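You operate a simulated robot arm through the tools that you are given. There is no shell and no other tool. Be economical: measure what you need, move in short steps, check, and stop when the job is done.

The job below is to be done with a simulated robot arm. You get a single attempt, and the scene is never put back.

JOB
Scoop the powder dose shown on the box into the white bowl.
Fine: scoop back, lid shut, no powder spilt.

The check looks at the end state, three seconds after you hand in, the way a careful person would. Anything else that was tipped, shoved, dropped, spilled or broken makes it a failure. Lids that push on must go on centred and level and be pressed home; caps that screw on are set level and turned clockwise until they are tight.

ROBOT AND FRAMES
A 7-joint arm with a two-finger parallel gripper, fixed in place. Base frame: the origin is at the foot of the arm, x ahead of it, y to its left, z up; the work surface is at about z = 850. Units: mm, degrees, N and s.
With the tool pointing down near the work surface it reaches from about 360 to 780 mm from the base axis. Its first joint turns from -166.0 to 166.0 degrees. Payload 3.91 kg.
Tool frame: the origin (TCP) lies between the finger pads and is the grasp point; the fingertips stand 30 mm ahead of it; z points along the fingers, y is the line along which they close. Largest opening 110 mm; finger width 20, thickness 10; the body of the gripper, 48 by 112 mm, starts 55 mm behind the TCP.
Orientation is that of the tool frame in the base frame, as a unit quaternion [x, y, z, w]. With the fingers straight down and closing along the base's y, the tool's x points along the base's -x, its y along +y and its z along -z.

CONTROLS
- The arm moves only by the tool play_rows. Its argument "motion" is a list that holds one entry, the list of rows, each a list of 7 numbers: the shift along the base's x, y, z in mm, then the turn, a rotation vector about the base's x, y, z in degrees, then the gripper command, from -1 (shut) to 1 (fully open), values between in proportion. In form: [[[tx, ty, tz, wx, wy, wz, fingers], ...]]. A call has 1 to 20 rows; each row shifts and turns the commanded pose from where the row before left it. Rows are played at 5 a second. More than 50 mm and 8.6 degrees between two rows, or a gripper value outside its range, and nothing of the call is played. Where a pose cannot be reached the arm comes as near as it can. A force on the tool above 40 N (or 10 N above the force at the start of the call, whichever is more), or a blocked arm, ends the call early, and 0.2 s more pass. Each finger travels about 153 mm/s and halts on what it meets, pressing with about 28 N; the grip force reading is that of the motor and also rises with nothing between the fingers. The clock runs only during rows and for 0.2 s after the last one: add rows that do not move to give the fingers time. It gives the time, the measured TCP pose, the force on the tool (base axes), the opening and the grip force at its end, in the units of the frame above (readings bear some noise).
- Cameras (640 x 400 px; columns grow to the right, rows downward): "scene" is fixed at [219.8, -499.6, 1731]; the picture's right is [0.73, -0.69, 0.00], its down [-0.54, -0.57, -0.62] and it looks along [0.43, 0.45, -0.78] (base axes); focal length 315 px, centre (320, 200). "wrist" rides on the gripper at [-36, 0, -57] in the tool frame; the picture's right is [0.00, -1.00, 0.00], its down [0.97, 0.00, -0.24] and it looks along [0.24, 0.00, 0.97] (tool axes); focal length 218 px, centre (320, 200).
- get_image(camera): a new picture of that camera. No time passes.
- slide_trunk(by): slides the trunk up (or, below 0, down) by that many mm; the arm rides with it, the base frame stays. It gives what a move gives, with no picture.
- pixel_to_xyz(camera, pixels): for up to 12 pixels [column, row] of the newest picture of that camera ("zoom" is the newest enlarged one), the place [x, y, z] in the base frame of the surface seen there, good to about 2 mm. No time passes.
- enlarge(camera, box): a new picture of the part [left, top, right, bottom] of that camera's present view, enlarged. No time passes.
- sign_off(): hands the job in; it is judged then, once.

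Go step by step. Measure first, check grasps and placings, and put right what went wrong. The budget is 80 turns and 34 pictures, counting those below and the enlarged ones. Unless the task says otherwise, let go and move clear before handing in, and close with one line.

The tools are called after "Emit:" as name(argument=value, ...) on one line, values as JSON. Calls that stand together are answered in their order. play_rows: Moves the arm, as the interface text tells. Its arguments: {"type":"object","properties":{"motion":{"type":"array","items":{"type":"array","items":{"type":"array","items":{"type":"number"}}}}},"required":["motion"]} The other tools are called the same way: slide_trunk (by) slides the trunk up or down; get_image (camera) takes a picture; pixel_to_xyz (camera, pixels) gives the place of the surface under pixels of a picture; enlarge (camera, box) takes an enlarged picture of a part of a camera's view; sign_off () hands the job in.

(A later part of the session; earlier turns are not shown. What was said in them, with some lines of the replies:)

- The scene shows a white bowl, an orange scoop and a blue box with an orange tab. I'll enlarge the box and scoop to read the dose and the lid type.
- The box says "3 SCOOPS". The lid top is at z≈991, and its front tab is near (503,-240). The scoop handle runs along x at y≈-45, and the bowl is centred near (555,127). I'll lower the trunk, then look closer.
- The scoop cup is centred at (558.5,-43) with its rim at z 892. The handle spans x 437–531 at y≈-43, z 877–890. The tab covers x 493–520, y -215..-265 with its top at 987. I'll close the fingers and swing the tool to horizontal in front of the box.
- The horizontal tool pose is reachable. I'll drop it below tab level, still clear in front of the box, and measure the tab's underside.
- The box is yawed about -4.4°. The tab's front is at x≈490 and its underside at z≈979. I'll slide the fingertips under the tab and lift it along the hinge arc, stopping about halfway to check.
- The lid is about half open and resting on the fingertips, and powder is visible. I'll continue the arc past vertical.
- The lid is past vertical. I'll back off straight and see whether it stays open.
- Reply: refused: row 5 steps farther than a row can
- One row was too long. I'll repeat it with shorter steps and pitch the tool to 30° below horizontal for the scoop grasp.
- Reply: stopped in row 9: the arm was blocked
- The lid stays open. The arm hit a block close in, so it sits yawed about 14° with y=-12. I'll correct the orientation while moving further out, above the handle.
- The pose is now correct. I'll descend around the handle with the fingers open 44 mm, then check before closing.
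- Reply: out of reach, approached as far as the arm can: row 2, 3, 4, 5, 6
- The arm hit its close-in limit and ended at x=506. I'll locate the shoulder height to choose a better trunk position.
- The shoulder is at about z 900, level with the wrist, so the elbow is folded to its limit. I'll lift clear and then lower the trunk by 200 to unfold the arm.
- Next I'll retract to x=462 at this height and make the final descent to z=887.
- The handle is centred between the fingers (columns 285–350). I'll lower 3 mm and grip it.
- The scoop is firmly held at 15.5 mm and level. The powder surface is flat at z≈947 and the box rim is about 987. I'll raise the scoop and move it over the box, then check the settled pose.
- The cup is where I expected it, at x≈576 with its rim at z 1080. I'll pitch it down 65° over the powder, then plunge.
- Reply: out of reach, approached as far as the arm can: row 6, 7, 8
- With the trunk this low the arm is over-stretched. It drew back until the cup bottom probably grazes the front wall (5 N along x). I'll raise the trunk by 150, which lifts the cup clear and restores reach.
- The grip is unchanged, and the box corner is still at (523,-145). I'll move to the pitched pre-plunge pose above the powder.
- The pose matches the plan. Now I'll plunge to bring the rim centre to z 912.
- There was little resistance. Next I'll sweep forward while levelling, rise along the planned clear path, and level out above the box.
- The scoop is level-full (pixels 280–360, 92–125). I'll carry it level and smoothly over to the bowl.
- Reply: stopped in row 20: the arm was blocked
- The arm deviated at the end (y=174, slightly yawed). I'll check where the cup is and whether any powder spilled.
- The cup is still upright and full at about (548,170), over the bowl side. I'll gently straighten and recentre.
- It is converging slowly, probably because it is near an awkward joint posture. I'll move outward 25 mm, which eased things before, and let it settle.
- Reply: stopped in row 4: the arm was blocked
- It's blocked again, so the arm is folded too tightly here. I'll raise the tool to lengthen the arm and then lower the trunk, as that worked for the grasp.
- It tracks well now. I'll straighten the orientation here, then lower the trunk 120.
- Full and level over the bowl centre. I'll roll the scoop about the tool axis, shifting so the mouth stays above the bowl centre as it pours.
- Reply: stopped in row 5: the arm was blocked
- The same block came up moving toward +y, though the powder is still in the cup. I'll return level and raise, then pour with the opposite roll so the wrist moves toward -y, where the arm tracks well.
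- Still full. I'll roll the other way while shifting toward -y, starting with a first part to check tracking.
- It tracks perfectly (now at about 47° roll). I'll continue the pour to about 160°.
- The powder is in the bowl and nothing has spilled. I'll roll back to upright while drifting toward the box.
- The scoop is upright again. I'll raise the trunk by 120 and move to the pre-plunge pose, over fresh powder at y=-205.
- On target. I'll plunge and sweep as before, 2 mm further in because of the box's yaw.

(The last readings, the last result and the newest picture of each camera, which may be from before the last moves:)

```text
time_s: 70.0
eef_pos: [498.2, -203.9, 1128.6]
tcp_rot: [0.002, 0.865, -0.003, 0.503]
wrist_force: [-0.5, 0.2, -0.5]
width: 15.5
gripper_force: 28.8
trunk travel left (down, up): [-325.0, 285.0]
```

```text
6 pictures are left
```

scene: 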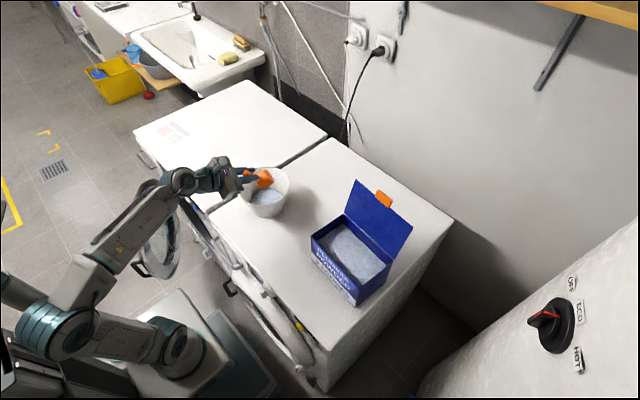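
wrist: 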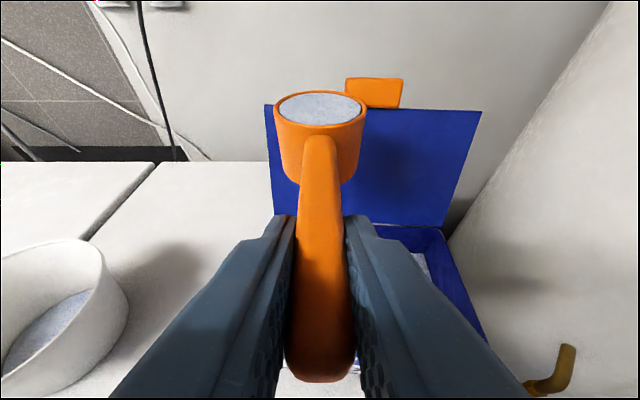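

Full again. I'll carry it up and over to the bowl at a greater height, since the arm tracks better there, and then lower the trunk 120.

Emit:
play_rows(motion=[[[-1, 8, 12, 0, 0, 0, -1], [-1, 14, 16, 0, 0, 0, -1], [-1, 19, 16, 0, 0, 0, -1], [-1, 19, 16, 0, 0, 0, -1], [-1, 19, 14, 0, 0, 0, -1], [-1, 19, 12, 0, 0, 0, -1], [-1, 19, 10, 0, 0, 0, -1], [-1, 19, 4, 0, 0, 0, -1], [-1, 19, 0, 0, 0, 0, -1], [-2, 19, 0, 0, 0, 0, -1], [-2, 19, 0, 0, 0, 0, -1], [-2, 19, 0, 0, 0, 0, -1], [-2, 19, 0, 0, 0, 0, -1], [-2, 19, 0, 0, 0, 0, -1], [-2, 19, 0, 0, 0, 0, -1], [-2, 19, 0, 0, 0, 0, -1], [0, 19, 0, 0, 0, 0, -1], [0, 12, 0, 0, 0, 0, -1], [0, 6, 0, 0, 0, 0, -1], [0, 0, 0, 0, 0, 0, -1]]])

Emit:
slide_trunk(by=-120)

```text
time_s: 74.2
eef_pos: [475.9, 120.2, 1225.0]
tcp_rot: [0.002, 0.865, -0.002, 0.502]
wrist_force: [0.9, 0.6, -1.6]
width: 15.5
gripper_force: 28.0
trunk travel left (down, up): [-325.0, 285.0]
```

```text
time_s: 75.7
eef_pos: [474.2, 119.1, 1105.3]
tcp_rot: [0.002, 0.865, -0.003, 0.502]
wrist_force: [-0.4, -0.3, -1.8]
width: 15.6
gripper_force: 28.0
trunk travel left (down, up): [-205.0, 405.0]
```

Perfect tracking. I'll pour with the same roll.

Emit:
play_rows(motion=[[[1.5, -3, -2, -4, 0, 2.3, -1], [1.5, -6, -3, -7.3, 0, 4.2, -1], [1.5, -7, -3, -7.3, 0, 4.2, -1], [1.5, -7, -4, -7.3, 0, 4.2, -1], [1.5, -7, -4, -7.3, 0, 4.2, -1], [1.5, -6, -4, -7.3, 0, 4.2, -1], [1.5, -5, -4, -7.3, 0, 4.2, -1], [1.5, -4, -4, -7.3, 0, 4.2, -1], [1.5, -3, -4, -7.3, 0, 4.2, -1], [1.5, -2, -4, -7.3, 0, 4.2, -1], [1.5, -1, -4, -7.3, 0, 4.2, -1], [1.5, 0, 0, -7.3, 0, 4.2, -1], [1, 1, 0, -7.3, 0, 4.2, -1], [1, 2, 0, -7.3, 0, 4.2, -1], [1, 3, 0, -7.3, 0, 4.2, -1], [1, 4, 0, -7.3, 0, 4.2, -1], [1, 5, 0, -7.3, 0, 4.2, -1], [0, 5, 0, -7.3, 0, 4.2, -1], [0, 6, 0, -7.3, 0, 4.2, -1], [0, 0, 0, 0, 0, 0, -1]]])

Emit:
play_rows(motion=[[[0, 0, 0, 0, 0, 0, -1], [0, 0, 0, 0, 0, 0, -1], [0, 0, 0, 0, 0, 0, -1]]])

```text
time_s: 79.9
eef_pos: [497.1, 95.2, 1064.9]
tcp_rot: [0.848, -0.176, 0.488, -0.106]
wrist_force: [-1.0, 0.1, 0.5]
width: 15.5
gripper_force: 27.6
trunk travel left (down, up): [-205.0, 405.0]
```

```text
time_s: 80.7
eef_pos: [496.8, 96.1, 1065.5]
tcp_rot: [0.848, -0.177, 0.489, -0.106]
wrist_force: [0.1, -0.2, -0.6]
width: 15.6
gripper_force: 28.4
trunk travel left (down, up): [-205.0, 405.0]
```

The second dose is poured. I'll roll back, raise the trunk and go to the pre-plunge pose at y=-285.

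Emit:
play_rows(motion=[[[0, 0, 3, 4, 0, -2.3, -1], [-1, -1, 2, 7.3, 0, -4.2, -1], [-1, -2, 2, 7.3, 0, -4.2, -1], [-1, -3, 2, 7.3, 0, -4.2, -1], [-1, -3, 2, 7.3, 0, -4.2, -1], [-1, -3, 2, 7.3, 0, -4.2, -1], [-1, -3, 2, 7.3, 0, -4.2, -1], [-1, -3, 2, 7.3, 0, -4.2, -1], [-1, -3, 2, 7.3, 0, -4.2, -1], [-1, -3, 2, 7.3, 0, -4.2, -1], [-1, -4, 2, 7.3, 0, -4.2, -1], [-1, -5, 2, 7.3, 0, -4.2, -1], [-1, -5, 2, 7.3, 0, -4.2, -1], [-1, -5, 2, 7.3, 0, -4.2, -1], [-1, -5, 2, 7.3, 0, -4.2, -1], [-1, -5, 2, 7.3, 0, -4.2, -1], [-1, -5, 2, 7.3, 0, -4.2, -1], [-1, -5, 2, 7.3, 0, -4.2, -1], [0, -5, 2, 7.3, 0, -4.2, -1], [0, 0, 0, 0, 0, 0, -1]]])

Emit:
slide_trunk(by=120)

Emit:
play_rows(motion=[[[4.5, -26, -11.2, 0, 5.42, 0, -1], [4.5, -26, -11.2, 0, 5.42, 0, -1], [4.5, -26, -11.2, 0, 5.42, 0, -1], [4.5, -26, -11.2, 0, 5.42, 0, -1], [4.5, -26, -11.2, 0, 5.42, 0, -1], [4.5, -26, -11.2, 0, 5.42, 0, -1], [4.5, -26, -11.2, 0, 5.42, 0, -1], [4.5, -26, -11.2, 0, 5.42, 0, -1], [4.5, -26, -11.2, 0, 5.42, 0, -1], [4.5, -26, -11.2, 0, 5.42, 0, -1], [4.5, -26, -11.2, 0, 5.42, 0, -1], [4.5, -26, -11.2, 0, 5.42, 0, -1], [0, 0, 0, 0, 0, 0, -1], [0, 0, 0, 0, 0, 0, -1]]])

Emit:
get_image(camera="scene")

```text
time_s: 84.9
eef_pos: [479.7, 26.7, 1104.6]
tcp_rot: [0.002, 0.865, -0.002, 0.502]
wrist_force: [-0.3, -0.6, -0.7]
width: 15.4
gripper_force: 27.7
trunk travel left (down, up): [-205.0, 405.0]
```

```text
time_s: 86.4
eef_pos: [480.0, 26.8, 1224.0]
tcp_rot: [0.003, 0.865, -0.003, 0.502]
wrist_force: [-0.7, 0.1, -0.6]
width: 15.6
gripper_force: 28.1
trunk travel left (down, up): [-325.0, 285.0]
```

```text
time_s: 89.4
eef_pos: [534.2, -284.2, 1090.7]
tcp_rot: [0.0, 0.999, -0.003, -0.042]
wrist_force: [-0.2, 0.0, -0.9]
width: 15.5
gripper_force: 27.8
trunk travel left (down, up): [-325.0, 285.0]
```

```text
5 pictures are left
```

scene: 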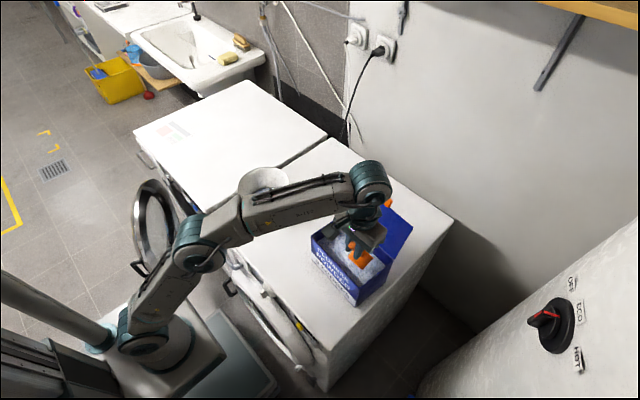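

Level after two scoops should be about 7 mm lower, so I'll plunge 5 mm deeper and sweep again.

Emit:
play_rows(motion=[[[1, -1, -16, 0, 0, 0, -1], [1, 0, -16, 0, 0, 0, -1], [0, 0, -16, 0, 0, 0, -1], [0, 0, -14, 0, 0, 0, -1], [0, 0, -13, 0, 0, 0, -1], [0, 0, -13, 0, 0, 0, -1], [0, 0, -13, 0, 0, 0, -1], [0, 0, 0, 0, 0, 0, -1]]])

Emit:
play_rows(motion=[[[-0.7, 0, -2.4, 0, -3.75, 0, -1], [-0.7, 0, -2.4, 0, -3.75, 0, -1], [-0.7, 0, -2.4, 0, -3.75, 0, -1], [-0.5, 0, -2.4, 0, -3.75, 0, -1], [-2.3, 0, 8.4, 0, -3, 0, -1], [-2.3, 0, 8.4, 0, -3, 0, -1], [-2.3, 0, 8.4, 0, -3, 0, -1], [-2.6, 0, 8.2, 0, -3, 0, -1], [-4.6, 0, 5.1, 0, -4.5, 0, -1], [-4.6, 0, 5.1, 0, -4.5, 0, -1], [-4.6, 0, 5.1, 0, -4.5, 0, -1], [-4.6, 0, 5.1, 0, -4.5, 0, -1], [-3.5, 0, 6, 0, -5, 0, -1], [-3.5, 0, 6, 0, -5, 0, -1], [-3.5, 0, 6, 0, -5, 0, -1], [-3.5, 0, 6, 0, -5, 0, -1], [0, 0, 20, 0, 0, 0, -1], [0, 0, 30, 0, 0, 0, -1], [0, 0, 20, 0, 0, 0, -1], [0, 0, 0, 0, 0, 0, -1]]])

Emit:
get_image(camera="wrist")

```text
time_s: 91.2
eef_pos: [537.4, -287.5, 989.1]
tcp_rot: [0.0, 0.999, -0.004, -0.041]
wrist_force: [0.0, 0.2, -1.2]
width: 15.3
gripper_force: 28.4
trunk travel left (down, up): [-325.0, 285.0]
```

```text
time_s: 95.4
eef_pos: [493.5, -284.7, 1126.5]
tcp_rot: [0.002, 0.865, -0.003, 0.502]
wrist_force: [-0.4, 0.2, -0.1]
width: 15.3
gripper_force: 27.8
trunk travel left (down, up): [-325.0, 285.0]
```

```text
4 pictures are left
```

wrist: 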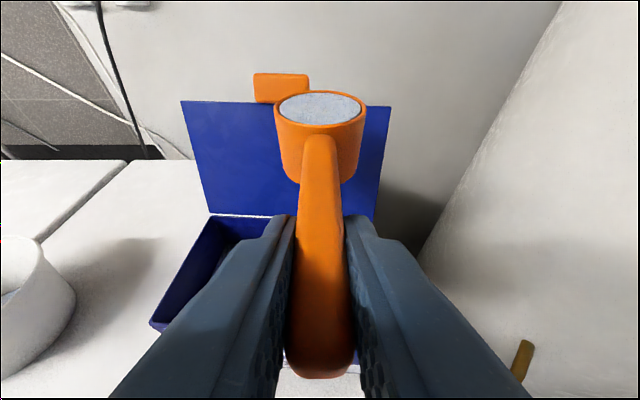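

Full third scoop. I'll carry it to the bowl and lower the trunk.

Emit:
play_rows(motion=[[[-1, 8, 12, 0, 0, 0, -1], [-1, 14, 16, 0, 0, 0, -1], [-1, 24, 16, 0, 0, 0, -1], [-1, 24, 16, 0, 0, 0, -1], [-1, 24, 14, 0, 0, 0, -1], [-1, 24, 12, 0, 0, 0, -1], [-1, 24, 10, 0, 0, 0, -1], [-1, 24, 4, 0, 0, 0, -1], [-1, 24, 0, 0, 0, 0, -1], [-1, 24, 0, 0, 0, 0, -1], [-1, 24, 0, 0, 0, 0, -1], [-1, 24, 0, 0, 0, 0, -1], [-1, 24, 0, 0, 0, 0, -1], [-1, 24, 0, 0, 0, 0, -1], [-1, 24, 0, 0, 0, 0, -1], [-1, 24, 0, 0, 0, 0, -1], [-1, 24, 0, 0, 0, 0, -1], [-1, 14, 0, 0, 0, 0, -1], [0, 9, 0, 0, 0, 0, -1], [0, 0, 0, 0, 0, 0, -1]]])

Emit:
slide_trunk(by=-120)

```text
time_s: 99.6
eef_pos: [474.1, 119.4, 1227.6]
tcp_rot: [0.002, 0.865, -0.003, 0.502]
wrist_force: [-0.2, -0.9, -1.5]
width: 15.1
gripper_force: 27.8
trunk travel left (down, up): [-325.0, 285.0]
```

```text
time_s: 101.1
eef_pos: [473.5, 118.8, 1108.6]
tcp_rot: [0.002, 0.865, -0.003, 0.502]
wrist_force: [-0.3, 0.4, -1.2]
width: 15.9
gripper_force: 28.1
trunk travel left (down, up): [-205.0, 405.0]
```

Third pour, same motion, followed by a hold.

Emit:
play_rows(motion=[[[1.5, -3, -2, -4, 0, 2.3, -1], [1.5, -6, -3, -7.3, 0, 4.2, -1], [1.5, -7, -3, -7.3, 0, 4.2, -1], [1.5, -7, -4, -7.3, 0, 4.2, -1], [1.5, -7, -4, -7.3, 0, 4.2, -1], [1.5, -6, -4, -7.3, 0, 4.2, -1], [1.5, -5, -4, -7.3, 0, 4.2, -1], [1.5, -4, -4, -7.3, 0, 4.2, -1], [1.5, -3, -4, -7.3, 0, 4.2, -1], [1.5, -2, -4, -7.3, 0, 4.2, -1], [1.5, -1, -4, -7.3, 0, 4.2, -1], [1.5, 0, 0, -7.3, 0, 4.2, -1], [1, 1, 0, -7.3, 0, 4.2, -1], [1, 2, 0, -7.3, 0, 4.2, -1], [1, 3, 0, -7.3, 0, 4.2, -1], [1, 4, 0, -7.3, 0, 4.2, -1], [1, 5, 0, -7.3, 0, 4.2, -1], [0, 5, 0, -7.3, 0, 4.2, -1], [0, 6, 0, -7.3, 0, 4.2, -1], [0, 0, 0, 0, 0, 0, -1]]])

Emit:
play_rows(motion=[[[0, 0, 0, 0, 0, 0, -1], [0, 0, 0, 0, 0, 0, -1], [0, 0, 0, 0, 0, 0, -1]]])

Emit:
play_rows(motion=[[[0, 0, 3, 4, 0, -2.3, -1], [-1, -1, 2, 7.3, 0, -4.2, -1], [-1, -2, 2, 7.3, 0, -4.2, -1], [-1, -3, 2, 7.3, 0, -4.2, -1], [-1, -3, 2, 7.3, 0, -4.2, -1], [-1, -3, 2, 7.3, 0, -4.2, -1], [-1, -3, 2, 7.3, 0, -4.2, -1], [-1, -3, 2, 7.3, 0, -4.2, -1], [-1, -3, 2, 7.3, 0, -4.2, -1], [-1, -3, 2, 7.3, 0, -4.2, -1], [-1, -4, 2, 7.3, 0, -4.2, -1], [-1, -5, 2, 7.3, 0, -4.2, -1], [-1, -5, 2, 7.3, 0, -4.2, -1], [-1, -5, 2, 7.3, 0, -4.2, -1], [-1, -5, 2, 7.3, 0, -4.2, -1], [-1, -5, 2, 7.3, 0, -4.2, -1], [-1, -5, 2, 7.3, 0, -4.2, -1], [-1, -5, 2, 7.3, 0, -4.2, -1], [0, -5, 2, 7.3, 0, -4.2, -1], [0, 0, 0, 0, 0, 0, -1]]])

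```text
time_s: 105.3
eef_pos: [497.2, 93.7, 1067.9]
tcp_rot: [0.848, -0.177, 0.489, -0.106]
wrist_force: [0.4, -0.1, -0.7]
width: 15.5
gripper_force: 27.6
trunk travel left (down, up): [-205.0, 405.0]
```

```text
time_s: 106.1
eef_pos: [496.6, 92.5, 1067.7]
tcp_rot: [0.848, -0.176, 0.489, -0.107]
wrist_force: [-0.5, 0.4, -0.2]
width: 15.6
gripper_force: 28.2
trunk travel left (down, up): [-205.0, 405.0]
```

```text
time_s: 110.3
eef_pos: [478.9, 26.7, 1106.5]
tcp_rot: [0.002, 0.865, -0.002, 0.503]
wrist_force: [-0.5, -0.1, 0.0]
width: 15.4
gripper_force: 27.7
trunk travel left (down, up): [-205.0, 405.0]
```

All three doses are poured and the scoop is upright. Next I'll return the scoop to where it was, starting just above the table.

Emit:
slide_trunk(by=-30)

Emit:
play_rows(motion=[[[-2, -10, -10, 0, 0, 0, -1], [-2, -15, -20, 0, 0, 0, -1], [-2, -15, -25, 0, 0, 0, -1], [-2, -15, -25, 0, 0, 0, -1], [-2, -10, -25, 0, 0, 0, -1], [-2, -5, -25, 0, 0, 0, -1], [-2, 0, -25, 0, 0, 0, -1], [-2, 0, -20, 0, 0, 0, -1], [0, 0, 0, 0, 0, 0, -1], [0, 0, 0, 0, 0, 0, -1]]])

```text
time_s: 111.1
eef_pos: [478.6, 26.4, 1076.7]
tcp_rot: [0.002, 0.864, -0.003, 0.503]
wrist_force: [-0.4, 0.3, -0.5]
width: 15.5
gripper_force: 28.2
trunk travel left (down, up): [-175.0, 435.0]
```

```text
time_s: 113.3
eef_pos: [466.8, -42.5, 894.2]
tcp_rot: [0.0, 0.87, -0.004, 0.493]
wrist_force: [-0.2, 0.2, -0.3]
width: 15.3
gripper_force: 27.6
trunk travel left (down, up): [-175.0, 435.0]
```

Emit:
play_rows(motion=[[[0, 0, -3, 0, 0, 0, -1], [0, 0, -3, 0, 0, 0, -1], [0, 0, -3, 0, 0, 0, -1], [0, 0, 0, 0, 0, 0, -1], [0, 0, 0, 0, 0, 0, -1]]])

Emit:
get_image(camera="wrist")

```text
time_s: 114.5
eef_pos: [464.9, -42.5, 887.3]
tcp_rot: [0.001, 0.868, -0.004, 0.496]
wrist_force: [-0.3, -1.0, -0.9]
width: 15.6
gripper_force: 28.2
trunk travel left (down, up): [-175.0, 435.0]
```

```text
3 pictures are left
```

wrist: 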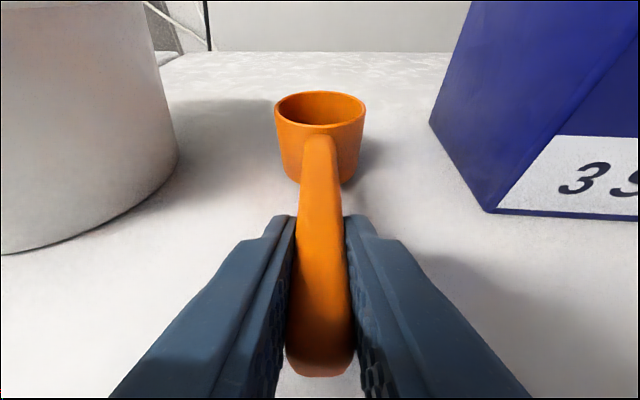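

Emit:
pixel_to_xyz(camera="wrist", pixels=[[320, 93], [320, 122], [300, 179], [340, 182], [320, 128], [278, 105], [362, 105], [320, 365], [320, 200], [400, 170], [390, 190], [275, 185]])

```text
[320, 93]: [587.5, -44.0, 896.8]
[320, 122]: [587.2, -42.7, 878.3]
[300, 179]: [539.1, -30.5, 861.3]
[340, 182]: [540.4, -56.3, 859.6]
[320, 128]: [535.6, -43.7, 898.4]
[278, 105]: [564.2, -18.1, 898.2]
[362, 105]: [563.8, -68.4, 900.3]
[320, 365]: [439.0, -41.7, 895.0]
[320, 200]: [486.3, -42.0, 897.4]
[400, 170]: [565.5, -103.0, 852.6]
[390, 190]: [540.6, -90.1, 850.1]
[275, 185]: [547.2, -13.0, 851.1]
```

The scoop is nearly level, with its base about 7 mm above the table. I'll lower it gently to contact, shifting -3 mm in x.

Emit:
play_rows(motion=[[[-1.5, 0, -2, 0, 0, 0, -1], [-1.5, 0, -2, 0, 0, 0, -1], [0, 0, -1.5, 0, 0, 0, -1], [0, 0, 0, 0, 0, 0, -1], [0, 0, 0, 0, 0, 0, -1]]])

```text
time_s: 115.7
eef_pos: [463.1, -43.7, 880.8]
tcp_rot: [0.001, 0.869, -0.004, 0.496]
wrist_force: [3.6, -1.3, 9.8]
width: 15.6
gripper_force: 27.9
trunk travel left (down, up): [-175.0, 435.0]
```

Contact with the table (about 10 N up). I'll ease up 0.5 mm, open partly, then withdraw straight up.

Emit:
play_rows(motion=[[[0, 0, 0.7, 0, 0, 0, -1], [0, 0, 0, 0, 0, 0, -0.9], [0, 0, 0, 0, 0, 0, -0.6], [0, 0, 0, 0, 0, 0, -0.35], [0, 0, 0, 0, 0, 0, -0.35], [0, 0, 0, 0, 0, 0, -0.35]]])

Emit:
play_rows(motion=[[[0, 0, 10, 0, 0, 0, -0.35], [0, 0, 20, 0, 0, 0, -0.35], [0, 0, 30, 0, 0, 0, -0.35], [0, 0, 40, 0, 0, 0, -0.35], [0, 0, 40, 0, 0, 0, -0.35], [0, 0, 40, 0, 0, 0, -0.35], [0, 0, 0, 0, 0, 0, -0.35]]])

Emit:
get_image(camera="scene")

```text
time_s: 117.1
eef_pos: [463.0, -42.4, 880.5]
tcp_rot: [0.0, 0.869, -0.004, 0.495]
wrist_force: [0.4, 1.0, 0.0]
width: 35.9
gripper_force: 0.0
trunk travel left (down, up): [-175.0, 435.0]
```

```text
time_s: 118.7
eef_pos: [471.3, -40.0, 1055.2]
tcp_rot: [0.0, 0.873, -0.003, 0.487]
wrist_force: [-0.1, -0.9, 0.3]
width: 35.9
gripper_force: 0.1
trunk travel left (down, up): [-175.0, 435.0]
```

```text
2 pictures are left
```

scene: 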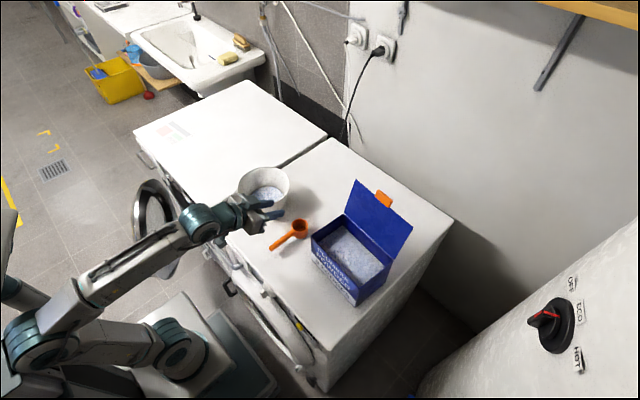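

The scoop is back in place, the bowl holds powder and nothing has spilled. I'll measure the open lid so I can close it.

Emit:
pixel_to_xyz(camera="scene", pixels=[[357, 182], [412, 228], [384, 198], [376, 198], [390, 205], [375, 225], [350, 213], [390, 255], [380, 215], [313, 238], [358, 284], [350, 245]])

```text
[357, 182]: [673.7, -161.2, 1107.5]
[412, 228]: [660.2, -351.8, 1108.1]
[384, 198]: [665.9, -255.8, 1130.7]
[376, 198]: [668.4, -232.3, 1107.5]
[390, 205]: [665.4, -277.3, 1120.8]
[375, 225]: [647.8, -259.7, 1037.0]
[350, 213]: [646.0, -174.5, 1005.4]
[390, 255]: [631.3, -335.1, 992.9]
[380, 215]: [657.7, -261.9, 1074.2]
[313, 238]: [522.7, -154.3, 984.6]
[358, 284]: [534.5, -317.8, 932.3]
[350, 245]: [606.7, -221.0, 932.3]
```

The lid leans back about 100°: its top edge is at x≈668, z≈1108 and the tab top is at 1135. I'll raise the trunk and bring the closed fingers over and behind the tab.

Emit:
slide_trunk(by=300)

Emit:
play_rows(motion=[[[22, -21, 0, 0, 2.83, 0, -1], [22, -21, 0, 0, 2.83, 0, -1], [22, -21, -10, 0, 2.83, 0, -1], [22, -21, -15, 0, 2.83, 0, -1], [22, -21, -15, 0, 2.83, 0, -1], [22, -21, -15, 0, 2.83, 0, -1], [22, -21, -15, 0, 2.83, 0, -1], [22, -21, -20, 0, 2.83, 0, -1], [22, -21, -20, 0, 2.83, 0, -1], [22, -21, -20, 0, 2.83, 0, -1], [0, 0, 0, 0, 0, 0, -1], [0, 0, 0, 0, 0, 0, -1]]])

Emit:
pixel_to_xyz(camera="scene", pixels=[[420, 200], [435, 212], [400, 160], [440, 150], [385, 189], [390, 193]])

```text
time_s: 121.7
eef_pos: [460.4, -42.5, 1369.1]
tcp_rot: [0.002, 0.865, -0.003, 0.502]
wrist_force: [0.3, 0.2, 0.0]
width: 35.8
gripper_force: 0.0
trunk travel left (down, up): [-475.0, 135.0]
```

```text
time_s: 124.3
eef_pos: [680.0, -252.7, 1239.8]
tcp_rot: [0.002, 0.961, -0.003, 0.276]
wrist_force: [1.1, 0.2, -0.2]
width: 0.0
gripper_force: 28.3
trunk travel left (down, up): [-475.0, 135.0]
```

```text
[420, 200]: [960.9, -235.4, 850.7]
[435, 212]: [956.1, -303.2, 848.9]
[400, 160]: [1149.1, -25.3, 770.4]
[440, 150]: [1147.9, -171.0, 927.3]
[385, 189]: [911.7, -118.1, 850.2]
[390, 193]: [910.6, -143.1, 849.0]
```

There is plenty of room behind the lid. I'll drop behind the tab and pull the lid forward along its arc, down to nearly closed.

Emit:
play_rows(motion=[[[20, 0, 0, 0, 0, 0, -1], [2, 0, -30, 0, 0, 0, -1], [0, 0, -35, 0, 0, 0, -1], [0, 0, -38, 0, 0, 0, -1], [0, 0, 0, 0, 0, 0, -1], [-15, 0, 2, 0, 0, 0, -1], [-15, 0, 2, 0, 0, 0, -1], [-15, 0, 2, 0, 0, 0, -1], [-15, 0, 1, 0, 0, 0, -1], [-15, 0, 0, 0, 0, 0, -1], [-13, 0, 0, 0, 0, 0, -1], [-15, 0.5, -4, 0, 0, 0, -1], [-15, 0.5, -6, 0, 0, 0, -1], [0, 0, 0, 0, 0, 0, -1]]])

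Emit:
enlarge(camera="scene", box=[220, 130, 460, 320])

```text
time_s: 127.3
eef_pos: [584.0, -251.0, 1133.6]
tcp_rot: [0.003, 0.961, -0.004, 0.275]
wrist_force: [-0.6, -0.1, 0.2]
width: 0.0
gripper_force: 28.3
trunk travel left (down, up): [-475.0, 135.0]
```

```text
2.11 times, centred on (340, 225) of scene
```

zoom: 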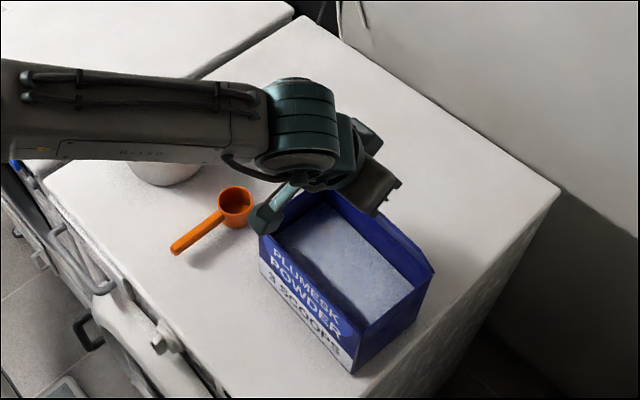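

The lid is now edge-on to the camera, which puts it at about 60–65° as planned. I'll follow the arc down to closed and press lightly.

Emit:
play_rows(motion=[[[-15, 0, -9, 0, 0, 0, -1], [-15, 0, -10, 0, 0, 0, -1], [-12, 0, -12, 0, 0, 0, -1], [-10, 0, -12, 0, 0, 0, -1], [-8, 0, -14, 0, 0, 0, -1], [-6, 0, -15, 0, 0, 0, -1], [-2, 0, -11, 0, 0, 0, -1], [0, 0, -10, 0, 0, 0, -1], [2, 0, -9, 0, 0, 0, -1], [2, 0, -8, 0, 0, 0, -1], [0, 0, -3, 0, 0, 0, -1], [0, 0, -2, 0, 0, 0, -1], [0, 0, 0, 0, 0, 0, -1]]])

```text
time_s: 130.1
eef_pos: [520.3, -251.2, 1020.6]
tcp_rot: [0.001, 0.961, -0.003, 0.277]
wrist_force: [3.2, -0.5, 16.1]
width: 0.1
gripper_force: 27.1
trunk travel left (down, up): [-475.0, 135.0]
```

The lid is down with 16 N against it. I'll press briefly a little more, then lift away clear and take the last picture.

Emit:
play_rows(motion=[[[0, 0, -1.2, 0, 0, 0, -1], [0, 0, 0, 0, 0, 0, -1], [0, 0, 3, 0, 0, 0, -1], [0, 0, 15, 0, 0, 0, -1], [0, 0, 30, 0, 0, 0, -1], [0, 0, 40, 0, 0, 0, -1], [-10, 10, 40, 0, 0, 0, -1], [-20, 20, 40, 0, 0, 0, -1], [-20, 30, 30, 0, 0, 0, -1], [-10, 30, 20, 0, 0, 0, -1], [0, 0, 0, 0, 0, 0, -1]]])

Emit:
slide_trunk(by=120)

Emit:
get_image(camera="scene")

```text
time_s: 132.5
eef_pos: [459.9, -160.4, 1234.4]
tcp_rot: [0.002, 0.961, -0.003, 0.276]
wrist_force: [-0.3, -0.1, 0.0]
width: 0.0
gripper_force: 28.7
trunk travel left (down, up): [-475.0, 135.0]
```

```text
time_s: 134.0
eef_pos: [460.7, -161.9, 1354.4]
tcp_rot: [0.002, 0.961, -0.005, 0.276]
wrist_force: [-0.3, 0.8, -0.7]
width: 0.0
gripper_force: 27.7
trunk travel left (down, up): [-595.0, 15.0]
```

```text
0 pictures are left
```

scene: 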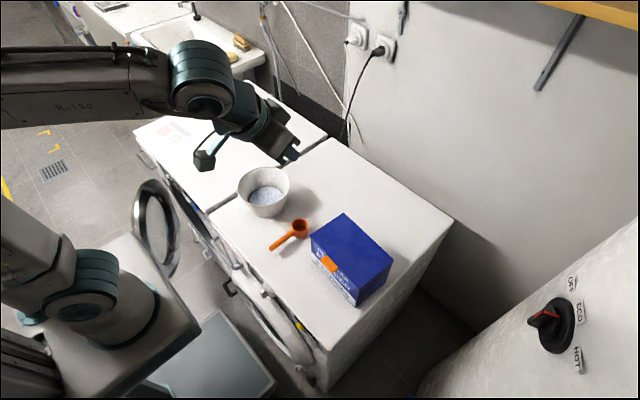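

Emit:
pixel_to_xyz(camera="scene", pixels=[[312, 237], [346, 215], [359, 281], [390, 261], [330, 263], [350, 245], [299, 228], [272, 247], [265, 195], [240, 180], [289, 180], [300, 240]])

```text
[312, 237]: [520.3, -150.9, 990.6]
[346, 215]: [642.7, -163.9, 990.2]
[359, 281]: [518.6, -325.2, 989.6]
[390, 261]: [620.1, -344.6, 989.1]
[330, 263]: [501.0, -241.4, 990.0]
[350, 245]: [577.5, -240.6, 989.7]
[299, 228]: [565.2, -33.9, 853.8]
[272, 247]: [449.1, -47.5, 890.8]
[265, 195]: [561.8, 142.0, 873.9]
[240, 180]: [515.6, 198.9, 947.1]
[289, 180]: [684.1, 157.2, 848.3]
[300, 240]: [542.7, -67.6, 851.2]
```

The last picture and readings show the lid flat at z≈990, the box where it started, the scoop back in place, powder in the bowl and none spilled. I'm handing in.

Emit:
sign_off()

```text
The job is handed in.
```

I put three level scoops, the dose printed on the box, into the white bowl. The scoop is back in its place, the lid is shut, and I saw no spilt powder in the final picture.
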